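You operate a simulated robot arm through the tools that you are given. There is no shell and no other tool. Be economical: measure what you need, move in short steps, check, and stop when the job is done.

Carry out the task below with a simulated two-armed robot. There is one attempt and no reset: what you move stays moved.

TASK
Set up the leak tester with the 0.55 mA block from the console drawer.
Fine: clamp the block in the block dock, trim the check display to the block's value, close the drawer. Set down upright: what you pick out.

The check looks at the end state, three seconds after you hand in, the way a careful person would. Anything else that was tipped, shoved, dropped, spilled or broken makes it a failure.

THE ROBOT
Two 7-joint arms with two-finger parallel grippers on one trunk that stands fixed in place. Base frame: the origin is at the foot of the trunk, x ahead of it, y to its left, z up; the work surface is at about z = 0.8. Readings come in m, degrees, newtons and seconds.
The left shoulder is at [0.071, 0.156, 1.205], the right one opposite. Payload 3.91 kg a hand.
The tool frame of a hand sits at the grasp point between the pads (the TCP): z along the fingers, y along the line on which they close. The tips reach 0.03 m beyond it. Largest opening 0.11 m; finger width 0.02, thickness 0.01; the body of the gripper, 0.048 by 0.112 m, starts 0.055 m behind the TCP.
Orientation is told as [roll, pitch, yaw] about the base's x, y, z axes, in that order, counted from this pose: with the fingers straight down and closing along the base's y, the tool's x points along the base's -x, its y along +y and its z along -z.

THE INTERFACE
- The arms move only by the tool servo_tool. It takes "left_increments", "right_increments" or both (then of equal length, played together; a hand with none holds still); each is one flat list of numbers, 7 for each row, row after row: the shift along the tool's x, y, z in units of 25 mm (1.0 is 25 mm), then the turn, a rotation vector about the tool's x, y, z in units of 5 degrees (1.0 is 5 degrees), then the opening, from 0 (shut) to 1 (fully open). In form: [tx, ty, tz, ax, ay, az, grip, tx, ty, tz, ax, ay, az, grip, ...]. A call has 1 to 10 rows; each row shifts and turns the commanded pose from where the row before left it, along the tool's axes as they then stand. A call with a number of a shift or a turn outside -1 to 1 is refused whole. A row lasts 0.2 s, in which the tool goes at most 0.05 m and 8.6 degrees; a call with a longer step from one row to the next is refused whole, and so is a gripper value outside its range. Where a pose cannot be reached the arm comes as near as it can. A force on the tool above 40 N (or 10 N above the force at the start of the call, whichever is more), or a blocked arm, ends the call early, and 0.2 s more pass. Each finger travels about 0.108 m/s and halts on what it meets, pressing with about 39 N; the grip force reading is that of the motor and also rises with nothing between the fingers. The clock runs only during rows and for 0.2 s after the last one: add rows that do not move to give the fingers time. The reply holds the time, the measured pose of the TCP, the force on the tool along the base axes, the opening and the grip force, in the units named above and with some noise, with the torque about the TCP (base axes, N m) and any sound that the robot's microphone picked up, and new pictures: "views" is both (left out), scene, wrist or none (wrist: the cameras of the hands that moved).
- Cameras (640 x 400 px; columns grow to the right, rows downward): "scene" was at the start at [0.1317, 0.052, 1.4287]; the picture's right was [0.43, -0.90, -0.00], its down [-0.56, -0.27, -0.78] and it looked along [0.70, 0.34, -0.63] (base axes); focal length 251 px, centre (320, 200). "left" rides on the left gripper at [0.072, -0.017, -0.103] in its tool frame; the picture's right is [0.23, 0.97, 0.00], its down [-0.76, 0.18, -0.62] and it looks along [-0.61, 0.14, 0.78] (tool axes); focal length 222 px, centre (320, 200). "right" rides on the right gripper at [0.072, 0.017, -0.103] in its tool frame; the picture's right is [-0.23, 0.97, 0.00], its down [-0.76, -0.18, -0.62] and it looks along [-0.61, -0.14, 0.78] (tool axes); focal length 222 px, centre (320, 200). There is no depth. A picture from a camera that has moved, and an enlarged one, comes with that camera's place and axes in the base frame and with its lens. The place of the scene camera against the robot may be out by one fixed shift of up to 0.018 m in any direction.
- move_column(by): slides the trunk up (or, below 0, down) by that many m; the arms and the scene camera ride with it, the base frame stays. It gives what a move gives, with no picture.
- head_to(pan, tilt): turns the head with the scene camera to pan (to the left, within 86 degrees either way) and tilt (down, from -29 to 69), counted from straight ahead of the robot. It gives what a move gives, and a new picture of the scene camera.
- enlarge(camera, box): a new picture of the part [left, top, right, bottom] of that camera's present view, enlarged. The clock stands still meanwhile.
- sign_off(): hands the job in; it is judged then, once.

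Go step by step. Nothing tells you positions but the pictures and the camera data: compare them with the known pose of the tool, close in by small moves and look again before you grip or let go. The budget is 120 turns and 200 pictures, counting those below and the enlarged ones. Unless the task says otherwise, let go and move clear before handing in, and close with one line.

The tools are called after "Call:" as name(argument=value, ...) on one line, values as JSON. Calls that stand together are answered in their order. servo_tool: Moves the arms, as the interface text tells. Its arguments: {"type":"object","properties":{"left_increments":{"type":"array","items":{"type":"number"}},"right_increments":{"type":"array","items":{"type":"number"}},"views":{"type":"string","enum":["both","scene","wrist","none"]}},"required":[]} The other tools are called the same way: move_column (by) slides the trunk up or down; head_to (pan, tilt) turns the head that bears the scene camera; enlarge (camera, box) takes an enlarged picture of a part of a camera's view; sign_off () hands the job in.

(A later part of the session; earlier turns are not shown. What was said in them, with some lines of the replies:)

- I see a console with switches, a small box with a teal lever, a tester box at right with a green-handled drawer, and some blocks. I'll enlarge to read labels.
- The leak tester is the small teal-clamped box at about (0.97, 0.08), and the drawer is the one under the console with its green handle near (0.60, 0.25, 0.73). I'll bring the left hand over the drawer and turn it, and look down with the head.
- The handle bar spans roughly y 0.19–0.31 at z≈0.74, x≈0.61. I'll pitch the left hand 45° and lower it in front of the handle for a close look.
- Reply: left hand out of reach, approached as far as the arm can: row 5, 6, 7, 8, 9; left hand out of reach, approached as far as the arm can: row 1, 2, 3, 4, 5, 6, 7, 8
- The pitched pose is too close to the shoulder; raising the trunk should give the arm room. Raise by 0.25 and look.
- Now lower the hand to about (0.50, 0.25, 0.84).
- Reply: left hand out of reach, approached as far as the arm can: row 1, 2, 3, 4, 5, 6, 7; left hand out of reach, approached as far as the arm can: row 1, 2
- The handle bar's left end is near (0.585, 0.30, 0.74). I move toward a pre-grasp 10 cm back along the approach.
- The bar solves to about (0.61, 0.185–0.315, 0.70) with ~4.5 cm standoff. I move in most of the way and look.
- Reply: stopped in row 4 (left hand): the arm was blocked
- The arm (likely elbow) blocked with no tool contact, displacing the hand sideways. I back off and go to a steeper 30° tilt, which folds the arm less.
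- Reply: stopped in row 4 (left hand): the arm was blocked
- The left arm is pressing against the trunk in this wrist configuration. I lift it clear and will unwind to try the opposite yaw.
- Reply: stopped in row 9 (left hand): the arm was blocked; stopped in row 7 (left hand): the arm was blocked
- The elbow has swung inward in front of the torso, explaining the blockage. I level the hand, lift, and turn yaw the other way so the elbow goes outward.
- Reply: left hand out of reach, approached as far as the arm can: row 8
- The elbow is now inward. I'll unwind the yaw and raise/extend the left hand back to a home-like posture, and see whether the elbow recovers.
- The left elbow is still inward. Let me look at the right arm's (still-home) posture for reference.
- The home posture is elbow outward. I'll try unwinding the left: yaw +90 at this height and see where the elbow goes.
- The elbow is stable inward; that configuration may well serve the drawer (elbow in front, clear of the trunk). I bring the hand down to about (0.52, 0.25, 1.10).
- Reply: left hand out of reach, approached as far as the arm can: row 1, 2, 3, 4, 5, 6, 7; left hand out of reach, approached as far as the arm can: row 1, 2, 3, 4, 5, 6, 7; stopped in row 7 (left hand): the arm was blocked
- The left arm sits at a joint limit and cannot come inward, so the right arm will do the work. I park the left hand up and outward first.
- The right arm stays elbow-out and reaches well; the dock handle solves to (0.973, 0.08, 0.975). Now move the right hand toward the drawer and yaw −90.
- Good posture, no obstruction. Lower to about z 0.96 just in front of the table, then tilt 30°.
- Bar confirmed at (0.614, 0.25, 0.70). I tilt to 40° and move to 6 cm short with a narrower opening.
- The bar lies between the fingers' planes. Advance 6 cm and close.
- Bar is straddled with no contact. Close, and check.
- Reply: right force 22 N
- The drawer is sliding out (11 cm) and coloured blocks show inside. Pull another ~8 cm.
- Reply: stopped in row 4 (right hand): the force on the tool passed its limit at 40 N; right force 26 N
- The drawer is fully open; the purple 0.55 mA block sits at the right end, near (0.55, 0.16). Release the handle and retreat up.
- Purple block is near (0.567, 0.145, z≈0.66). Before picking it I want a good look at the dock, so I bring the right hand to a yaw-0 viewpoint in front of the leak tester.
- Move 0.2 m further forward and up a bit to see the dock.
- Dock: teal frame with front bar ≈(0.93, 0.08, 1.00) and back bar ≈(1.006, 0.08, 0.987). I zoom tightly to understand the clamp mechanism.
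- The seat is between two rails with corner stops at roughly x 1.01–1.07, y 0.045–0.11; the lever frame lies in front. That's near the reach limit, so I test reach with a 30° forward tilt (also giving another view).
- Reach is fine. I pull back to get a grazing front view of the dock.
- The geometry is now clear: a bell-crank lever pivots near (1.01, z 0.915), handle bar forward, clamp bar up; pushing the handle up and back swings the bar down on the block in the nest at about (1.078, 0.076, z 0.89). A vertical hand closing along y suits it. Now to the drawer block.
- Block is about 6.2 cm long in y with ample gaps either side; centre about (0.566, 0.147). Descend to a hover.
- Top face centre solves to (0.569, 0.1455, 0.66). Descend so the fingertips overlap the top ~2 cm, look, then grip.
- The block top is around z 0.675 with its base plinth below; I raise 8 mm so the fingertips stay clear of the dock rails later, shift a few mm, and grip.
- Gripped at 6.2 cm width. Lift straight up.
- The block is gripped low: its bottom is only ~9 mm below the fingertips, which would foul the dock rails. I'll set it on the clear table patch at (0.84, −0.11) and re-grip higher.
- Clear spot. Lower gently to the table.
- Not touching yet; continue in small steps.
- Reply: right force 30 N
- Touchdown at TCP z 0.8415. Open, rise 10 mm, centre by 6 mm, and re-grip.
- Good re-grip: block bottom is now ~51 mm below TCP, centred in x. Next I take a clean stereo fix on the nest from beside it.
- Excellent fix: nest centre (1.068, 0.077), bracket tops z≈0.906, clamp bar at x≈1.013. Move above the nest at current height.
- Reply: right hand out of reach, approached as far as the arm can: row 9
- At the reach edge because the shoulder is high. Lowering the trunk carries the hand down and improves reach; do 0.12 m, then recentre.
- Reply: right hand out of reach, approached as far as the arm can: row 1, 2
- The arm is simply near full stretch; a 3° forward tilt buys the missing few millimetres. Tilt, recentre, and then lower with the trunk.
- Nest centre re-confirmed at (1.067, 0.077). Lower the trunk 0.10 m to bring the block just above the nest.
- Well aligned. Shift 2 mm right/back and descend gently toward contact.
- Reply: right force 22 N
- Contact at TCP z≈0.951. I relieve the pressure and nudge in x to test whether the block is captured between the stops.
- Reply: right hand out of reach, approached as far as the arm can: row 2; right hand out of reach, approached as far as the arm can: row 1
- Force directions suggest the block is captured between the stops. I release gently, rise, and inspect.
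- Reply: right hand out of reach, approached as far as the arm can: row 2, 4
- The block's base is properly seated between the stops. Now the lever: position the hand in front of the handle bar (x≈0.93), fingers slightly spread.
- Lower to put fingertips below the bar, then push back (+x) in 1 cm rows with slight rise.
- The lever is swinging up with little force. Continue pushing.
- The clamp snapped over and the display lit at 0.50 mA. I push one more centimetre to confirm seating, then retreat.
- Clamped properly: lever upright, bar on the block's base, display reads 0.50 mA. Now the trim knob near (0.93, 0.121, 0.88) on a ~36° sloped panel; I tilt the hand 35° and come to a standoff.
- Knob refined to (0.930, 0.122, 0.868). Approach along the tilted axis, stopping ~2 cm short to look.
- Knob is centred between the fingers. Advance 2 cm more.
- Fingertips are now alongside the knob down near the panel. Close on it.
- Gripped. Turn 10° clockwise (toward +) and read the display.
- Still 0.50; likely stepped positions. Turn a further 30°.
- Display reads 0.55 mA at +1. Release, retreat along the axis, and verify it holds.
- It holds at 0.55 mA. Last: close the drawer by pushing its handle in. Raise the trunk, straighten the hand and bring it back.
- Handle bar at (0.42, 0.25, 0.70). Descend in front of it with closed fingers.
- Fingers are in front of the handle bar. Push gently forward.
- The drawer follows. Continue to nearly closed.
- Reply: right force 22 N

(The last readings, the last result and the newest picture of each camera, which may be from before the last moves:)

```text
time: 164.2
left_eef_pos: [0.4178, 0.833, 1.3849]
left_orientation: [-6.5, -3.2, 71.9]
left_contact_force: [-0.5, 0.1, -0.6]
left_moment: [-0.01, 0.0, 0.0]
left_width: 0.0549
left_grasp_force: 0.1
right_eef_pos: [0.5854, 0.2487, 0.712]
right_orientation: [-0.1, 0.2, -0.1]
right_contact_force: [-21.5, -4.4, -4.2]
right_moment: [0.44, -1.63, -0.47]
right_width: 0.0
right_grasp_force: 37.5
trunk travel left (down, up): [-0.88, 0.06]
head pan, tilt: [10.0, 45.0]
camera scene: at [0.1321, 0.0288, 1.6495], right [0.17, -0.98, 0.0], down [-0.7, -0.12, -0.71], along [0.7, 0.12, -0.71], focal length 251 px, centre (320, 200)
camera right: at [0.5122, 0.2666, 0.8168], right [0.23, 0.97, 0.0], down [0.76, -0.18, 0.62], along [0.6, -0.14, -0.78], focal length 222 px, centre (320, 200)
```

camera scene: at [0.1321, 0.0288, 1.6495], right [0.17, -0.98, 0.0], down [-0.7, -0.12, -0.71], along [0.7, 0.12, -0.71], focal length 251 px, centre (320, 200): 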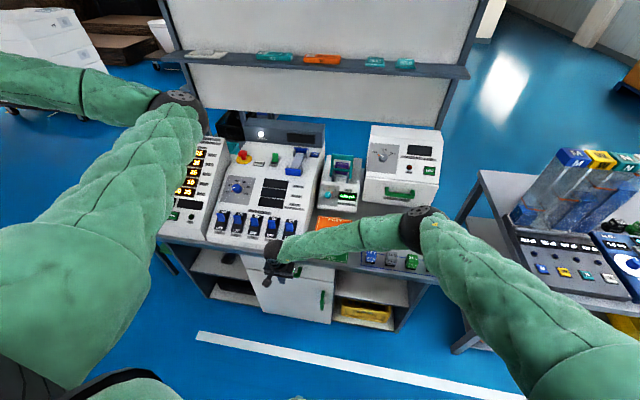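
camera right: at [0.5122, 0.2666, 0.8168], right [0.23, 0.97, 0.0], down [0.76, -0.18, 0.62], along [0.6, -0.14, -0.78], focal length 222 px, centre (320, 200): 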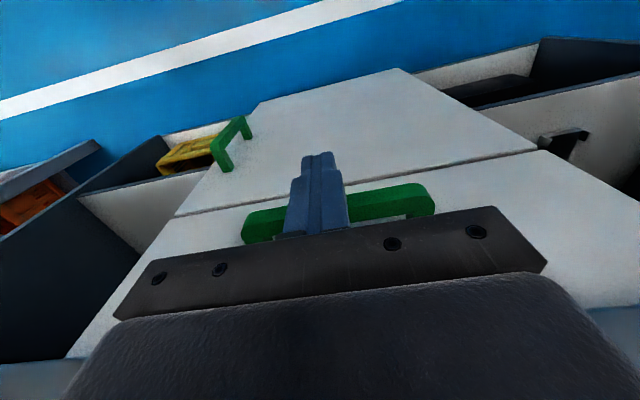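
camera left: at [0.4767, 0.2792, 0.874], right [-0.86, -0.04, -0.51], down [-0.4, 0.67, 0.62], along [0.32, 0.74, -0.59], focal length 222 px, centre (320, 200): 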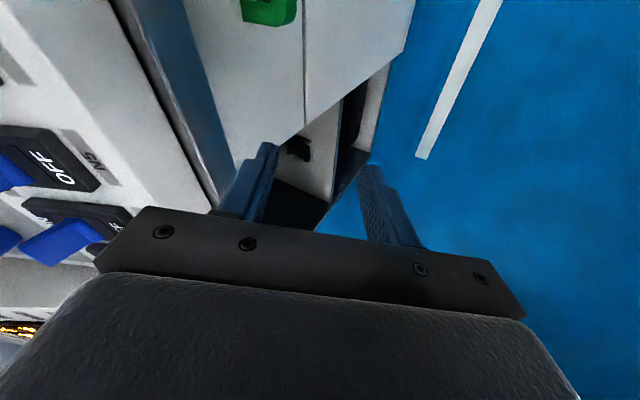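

A 21 N stop at the expected closed position. Back off and check the drawer is flush.

Call:
servo_tool(right_increments=[0.5, 0, 0, 0, 0, 0, 0, 1, 0, 0, 0, 0, 0, 0, 1, 0, 0, 0, 0, 0, 0, 1, 0, 0, 0, 0, 0, 0, 0.9, 0, -0.5, 0, 0, 0, 0, 0, 0, -1, 0, 0, 0, 0, 0, 0, -1, 0, 0, 0, 0, 0, 0, -1, 0, 0, 0, 0, 0, 0, -1, 0, 0, 0, 0, 0, 0, -1, 0, 0, 0, 0], views="wrist")

Call:
servo_tool(right_increments=[0, -0.8, -1, 0, 0, 0, 0, 0, -0.8, -1, 0, 0, 0, 0, 0, -0.8, -1, 0, 0, 0, 0, 0, -0.8, -1, 0, 0, 0, 0, 0, -0.8, -1, 0, 0, 0, 0, 0, -0.8, -1, 0, 0, 0, 0.2, 0, -0.8, -1, 0, 0, 0, 0.4, 0, -0.8, -1, 0, 0, 0, 0.5, 0, -0.8, -1, 0, 0, 0, 0.5, 0, -0.8, -1, 0, 0, 0, 0.5], views="scene")

Call:
enlarge(camera="scene", box=[190, 120, 450, 330])

```text
time: 166.4
left_eef_pos: [0.4196, 0.833, 1.3839]
left_orientation: [-6.5, -3.0, 72.0]
left_contact_force: [0.3, 0.0, 0.5]
left_moment: [-0.01, -0.03, 0.01]
left_width: 0.0551
left_grasp_force: 0.1
right_eef_pos: [0.4791, 0.2471, 0.8505]
right_orientation: [-0.1, 0.1, -0.1]
right_contact_force: [0.5, -0.1, -0.4]
right_moment: [-0.03, -0.03, -0.01]
right_width: 0.0001
right_grasp_force: 37.6
trunk travel left (down, up): [-0.88, 0.06]
head pan, tilt: [10.0, 45.0]
camera right: at [0.4069, 0.2651, 0.9549], right [0.23, 0.97, 0.0], down [0.76, -0.18, 0.62], along [0.61, -0.14, -0.78], focal length 222 px, centre (320, 200)
```

right: 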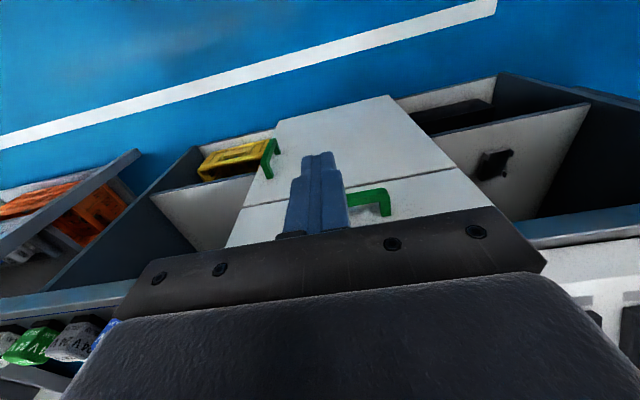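

```text
time: 168.6
left_eef_pos: [0.4185, 0.8317, 1.3861]
left_orientation: [-6.4, -3.2, 71.9]
left_contact_force: [0.9, -1.1, 0.8]
left_moment: [0.04, 0.01, 0.01]
left_width: 0.0549
left_grasp_force: 0.1
right_eef_pos: [0.4794, 0.0467, 1.1004]
right_orientation: [0.1, 0.0, -0.1]
right_contact_force: [0.1, 0.1, -0.3]
right_moment: [0.0, 0.0, 0.0]
right_width: 0.0551
right_grasp_force: 0.0
trunk travel left (down, up): [-0.88, 0.06]
head pan, tilt: [10.0, 45.0]
camera scene: at [0.1339, 0.0278, 1.6495], right [0.17, -0.98, 0.0], down [-0.7, -0.12, -0.71], along [0.7, 0.12, -0.71], focal length 251 px, centre (320, 200)
```

scene: 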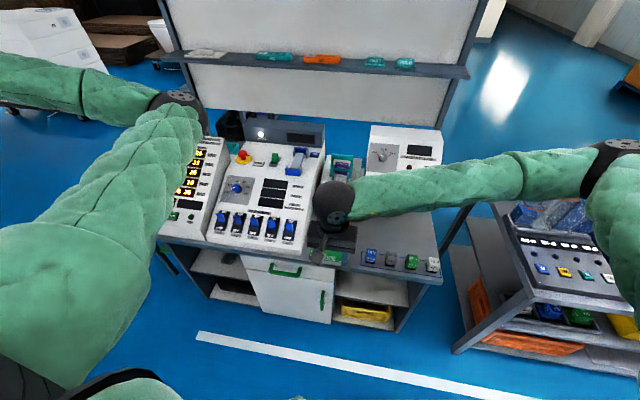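

```text
1.90 times, centred on (320, 225) of scene
camera zoom: at [0.1339, 0.0278, 1.6495], right [0.17, -0.98, 0.0], down [-0.7, -0.12, -0.71], along [0.7, 0.12, -0.71], focal length 478 px, centre (320, 152)
```

zoom: 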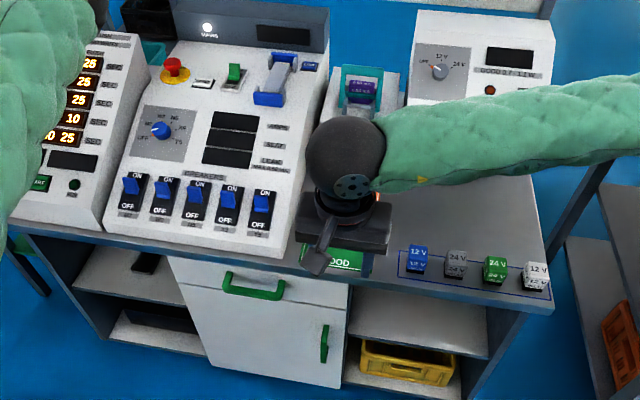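

The drawer looks shut. Move the right hand well aside and take final close views.

Call:
servo_tool(right_increments=[0.2, -1, -0.8, 0, 0, 0, 0.5, 0.2, -1, -0.8, 0, 0, 0, 0.5, 0.2, -1, -0.8, 0, 0, 0, 0.5, 0, -1, -0.8, 0, 0, 0, 0.5, 0, -1, -0.8, 0, 0, 0, 0.5, 0, -1, -0.5, 0, 0, 0, 0.5, 0, -1, 0, 0, 0, 0, 0.5, 0, -1, 0, 0, 0, 0, 0.5, 0, -1, 0, 0, 0, 0, 0.5, 0, -1, 0, 0, 0, 0, 0.5], views="none")

Call:
enlarge(camera="scene", box=[230, 235, 350, 330])

Call:
enlarge(camera="scene", box=[305, 140, 385, 225])

Call:
enlarge(camera="scene", box=[190, 100, 460, 300])

```text
time: 170.8
left_eef_pos: [0.419, 0.8313, 1.3858]
left_orientation: [-6.4, -3.0, 71.9]
left_contact_force: [-1.1, -0.1, -0.4]
left_moment: [-0.01, -0.04, 0.02]
left_width: 0.055
left_grasp_force: 0.2
right_eef_pos: [0.4625, -0.2015, 1.2117]
right_orientation: [0.0, 0.1, 0.0]
right_contact_force: [-0.3, -0.2, -0.1]
right_moment: [0.0, 0.0, 0.03]
right_width: 0.055
right_grasp_force: 0.1
trunk travel left (down, up): [-0.88, 0.06]
head pan, tilt: [10.0, 45.0]
```

```text
4.21 times, centred on (290, 282) of scene
camera zoom: at [0.1333, 0.0275, 1.6496], right [0.17, -0.98, 0.0], down [-0.7, -0.12, -0.71], along [0.7, 0.12, -0.71], focal length 1057 px, centre (446, -147)
```

zoom: 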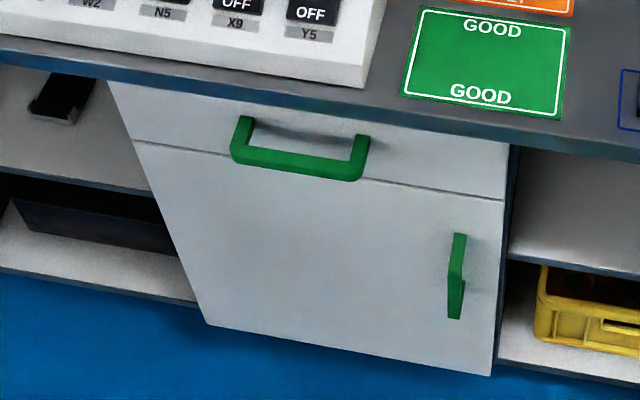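

```text
4.71 times, centred on (345, 182) of scene
camera zoom: at [0.1333, 0.0275, 1.6496], right [0.17, -0.98, 0.0], down [-0.7, -0.12, -0.71], along [0.7, 0.12, -0.71], focal length 1182 px, centre (202, 282)
```

zoom: 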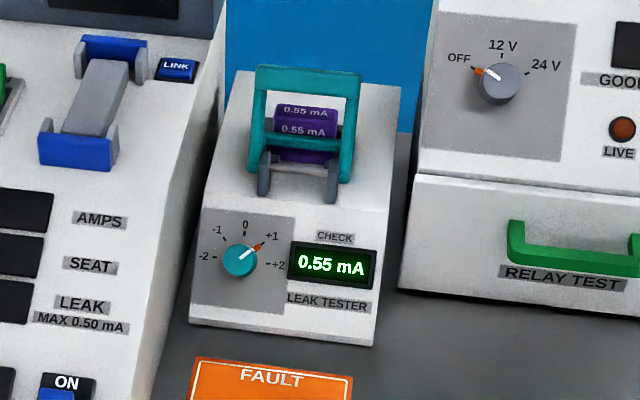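

```text
2.00 times, centred on (325, 200) of scene
camera zoom: at [0.1333, 0.0275, 1.6496], right [0.17, -0.98, 0.0], down [-0.7, -0.12, -0.71], along [0.7, 0.12, -0.71], focal length 502 px, centre (310, 200)
```

zoom: 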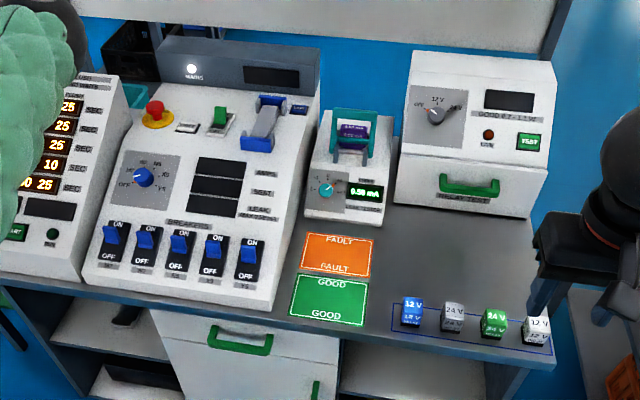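

The drawer is flush, the 0.55 mA block is clamped upright in the dock, the display reads 0.55 mA, and nothing else has moved. Both hands are clear, so I'm handing in.

Call:
sign_off()

```text
The job is handed in.
```

The leak tester is set up: the 0.55 mA block is clamped upright in the dock, the check display is trimmed to 0.55 mA (knob at +1), and the drawer is closed.
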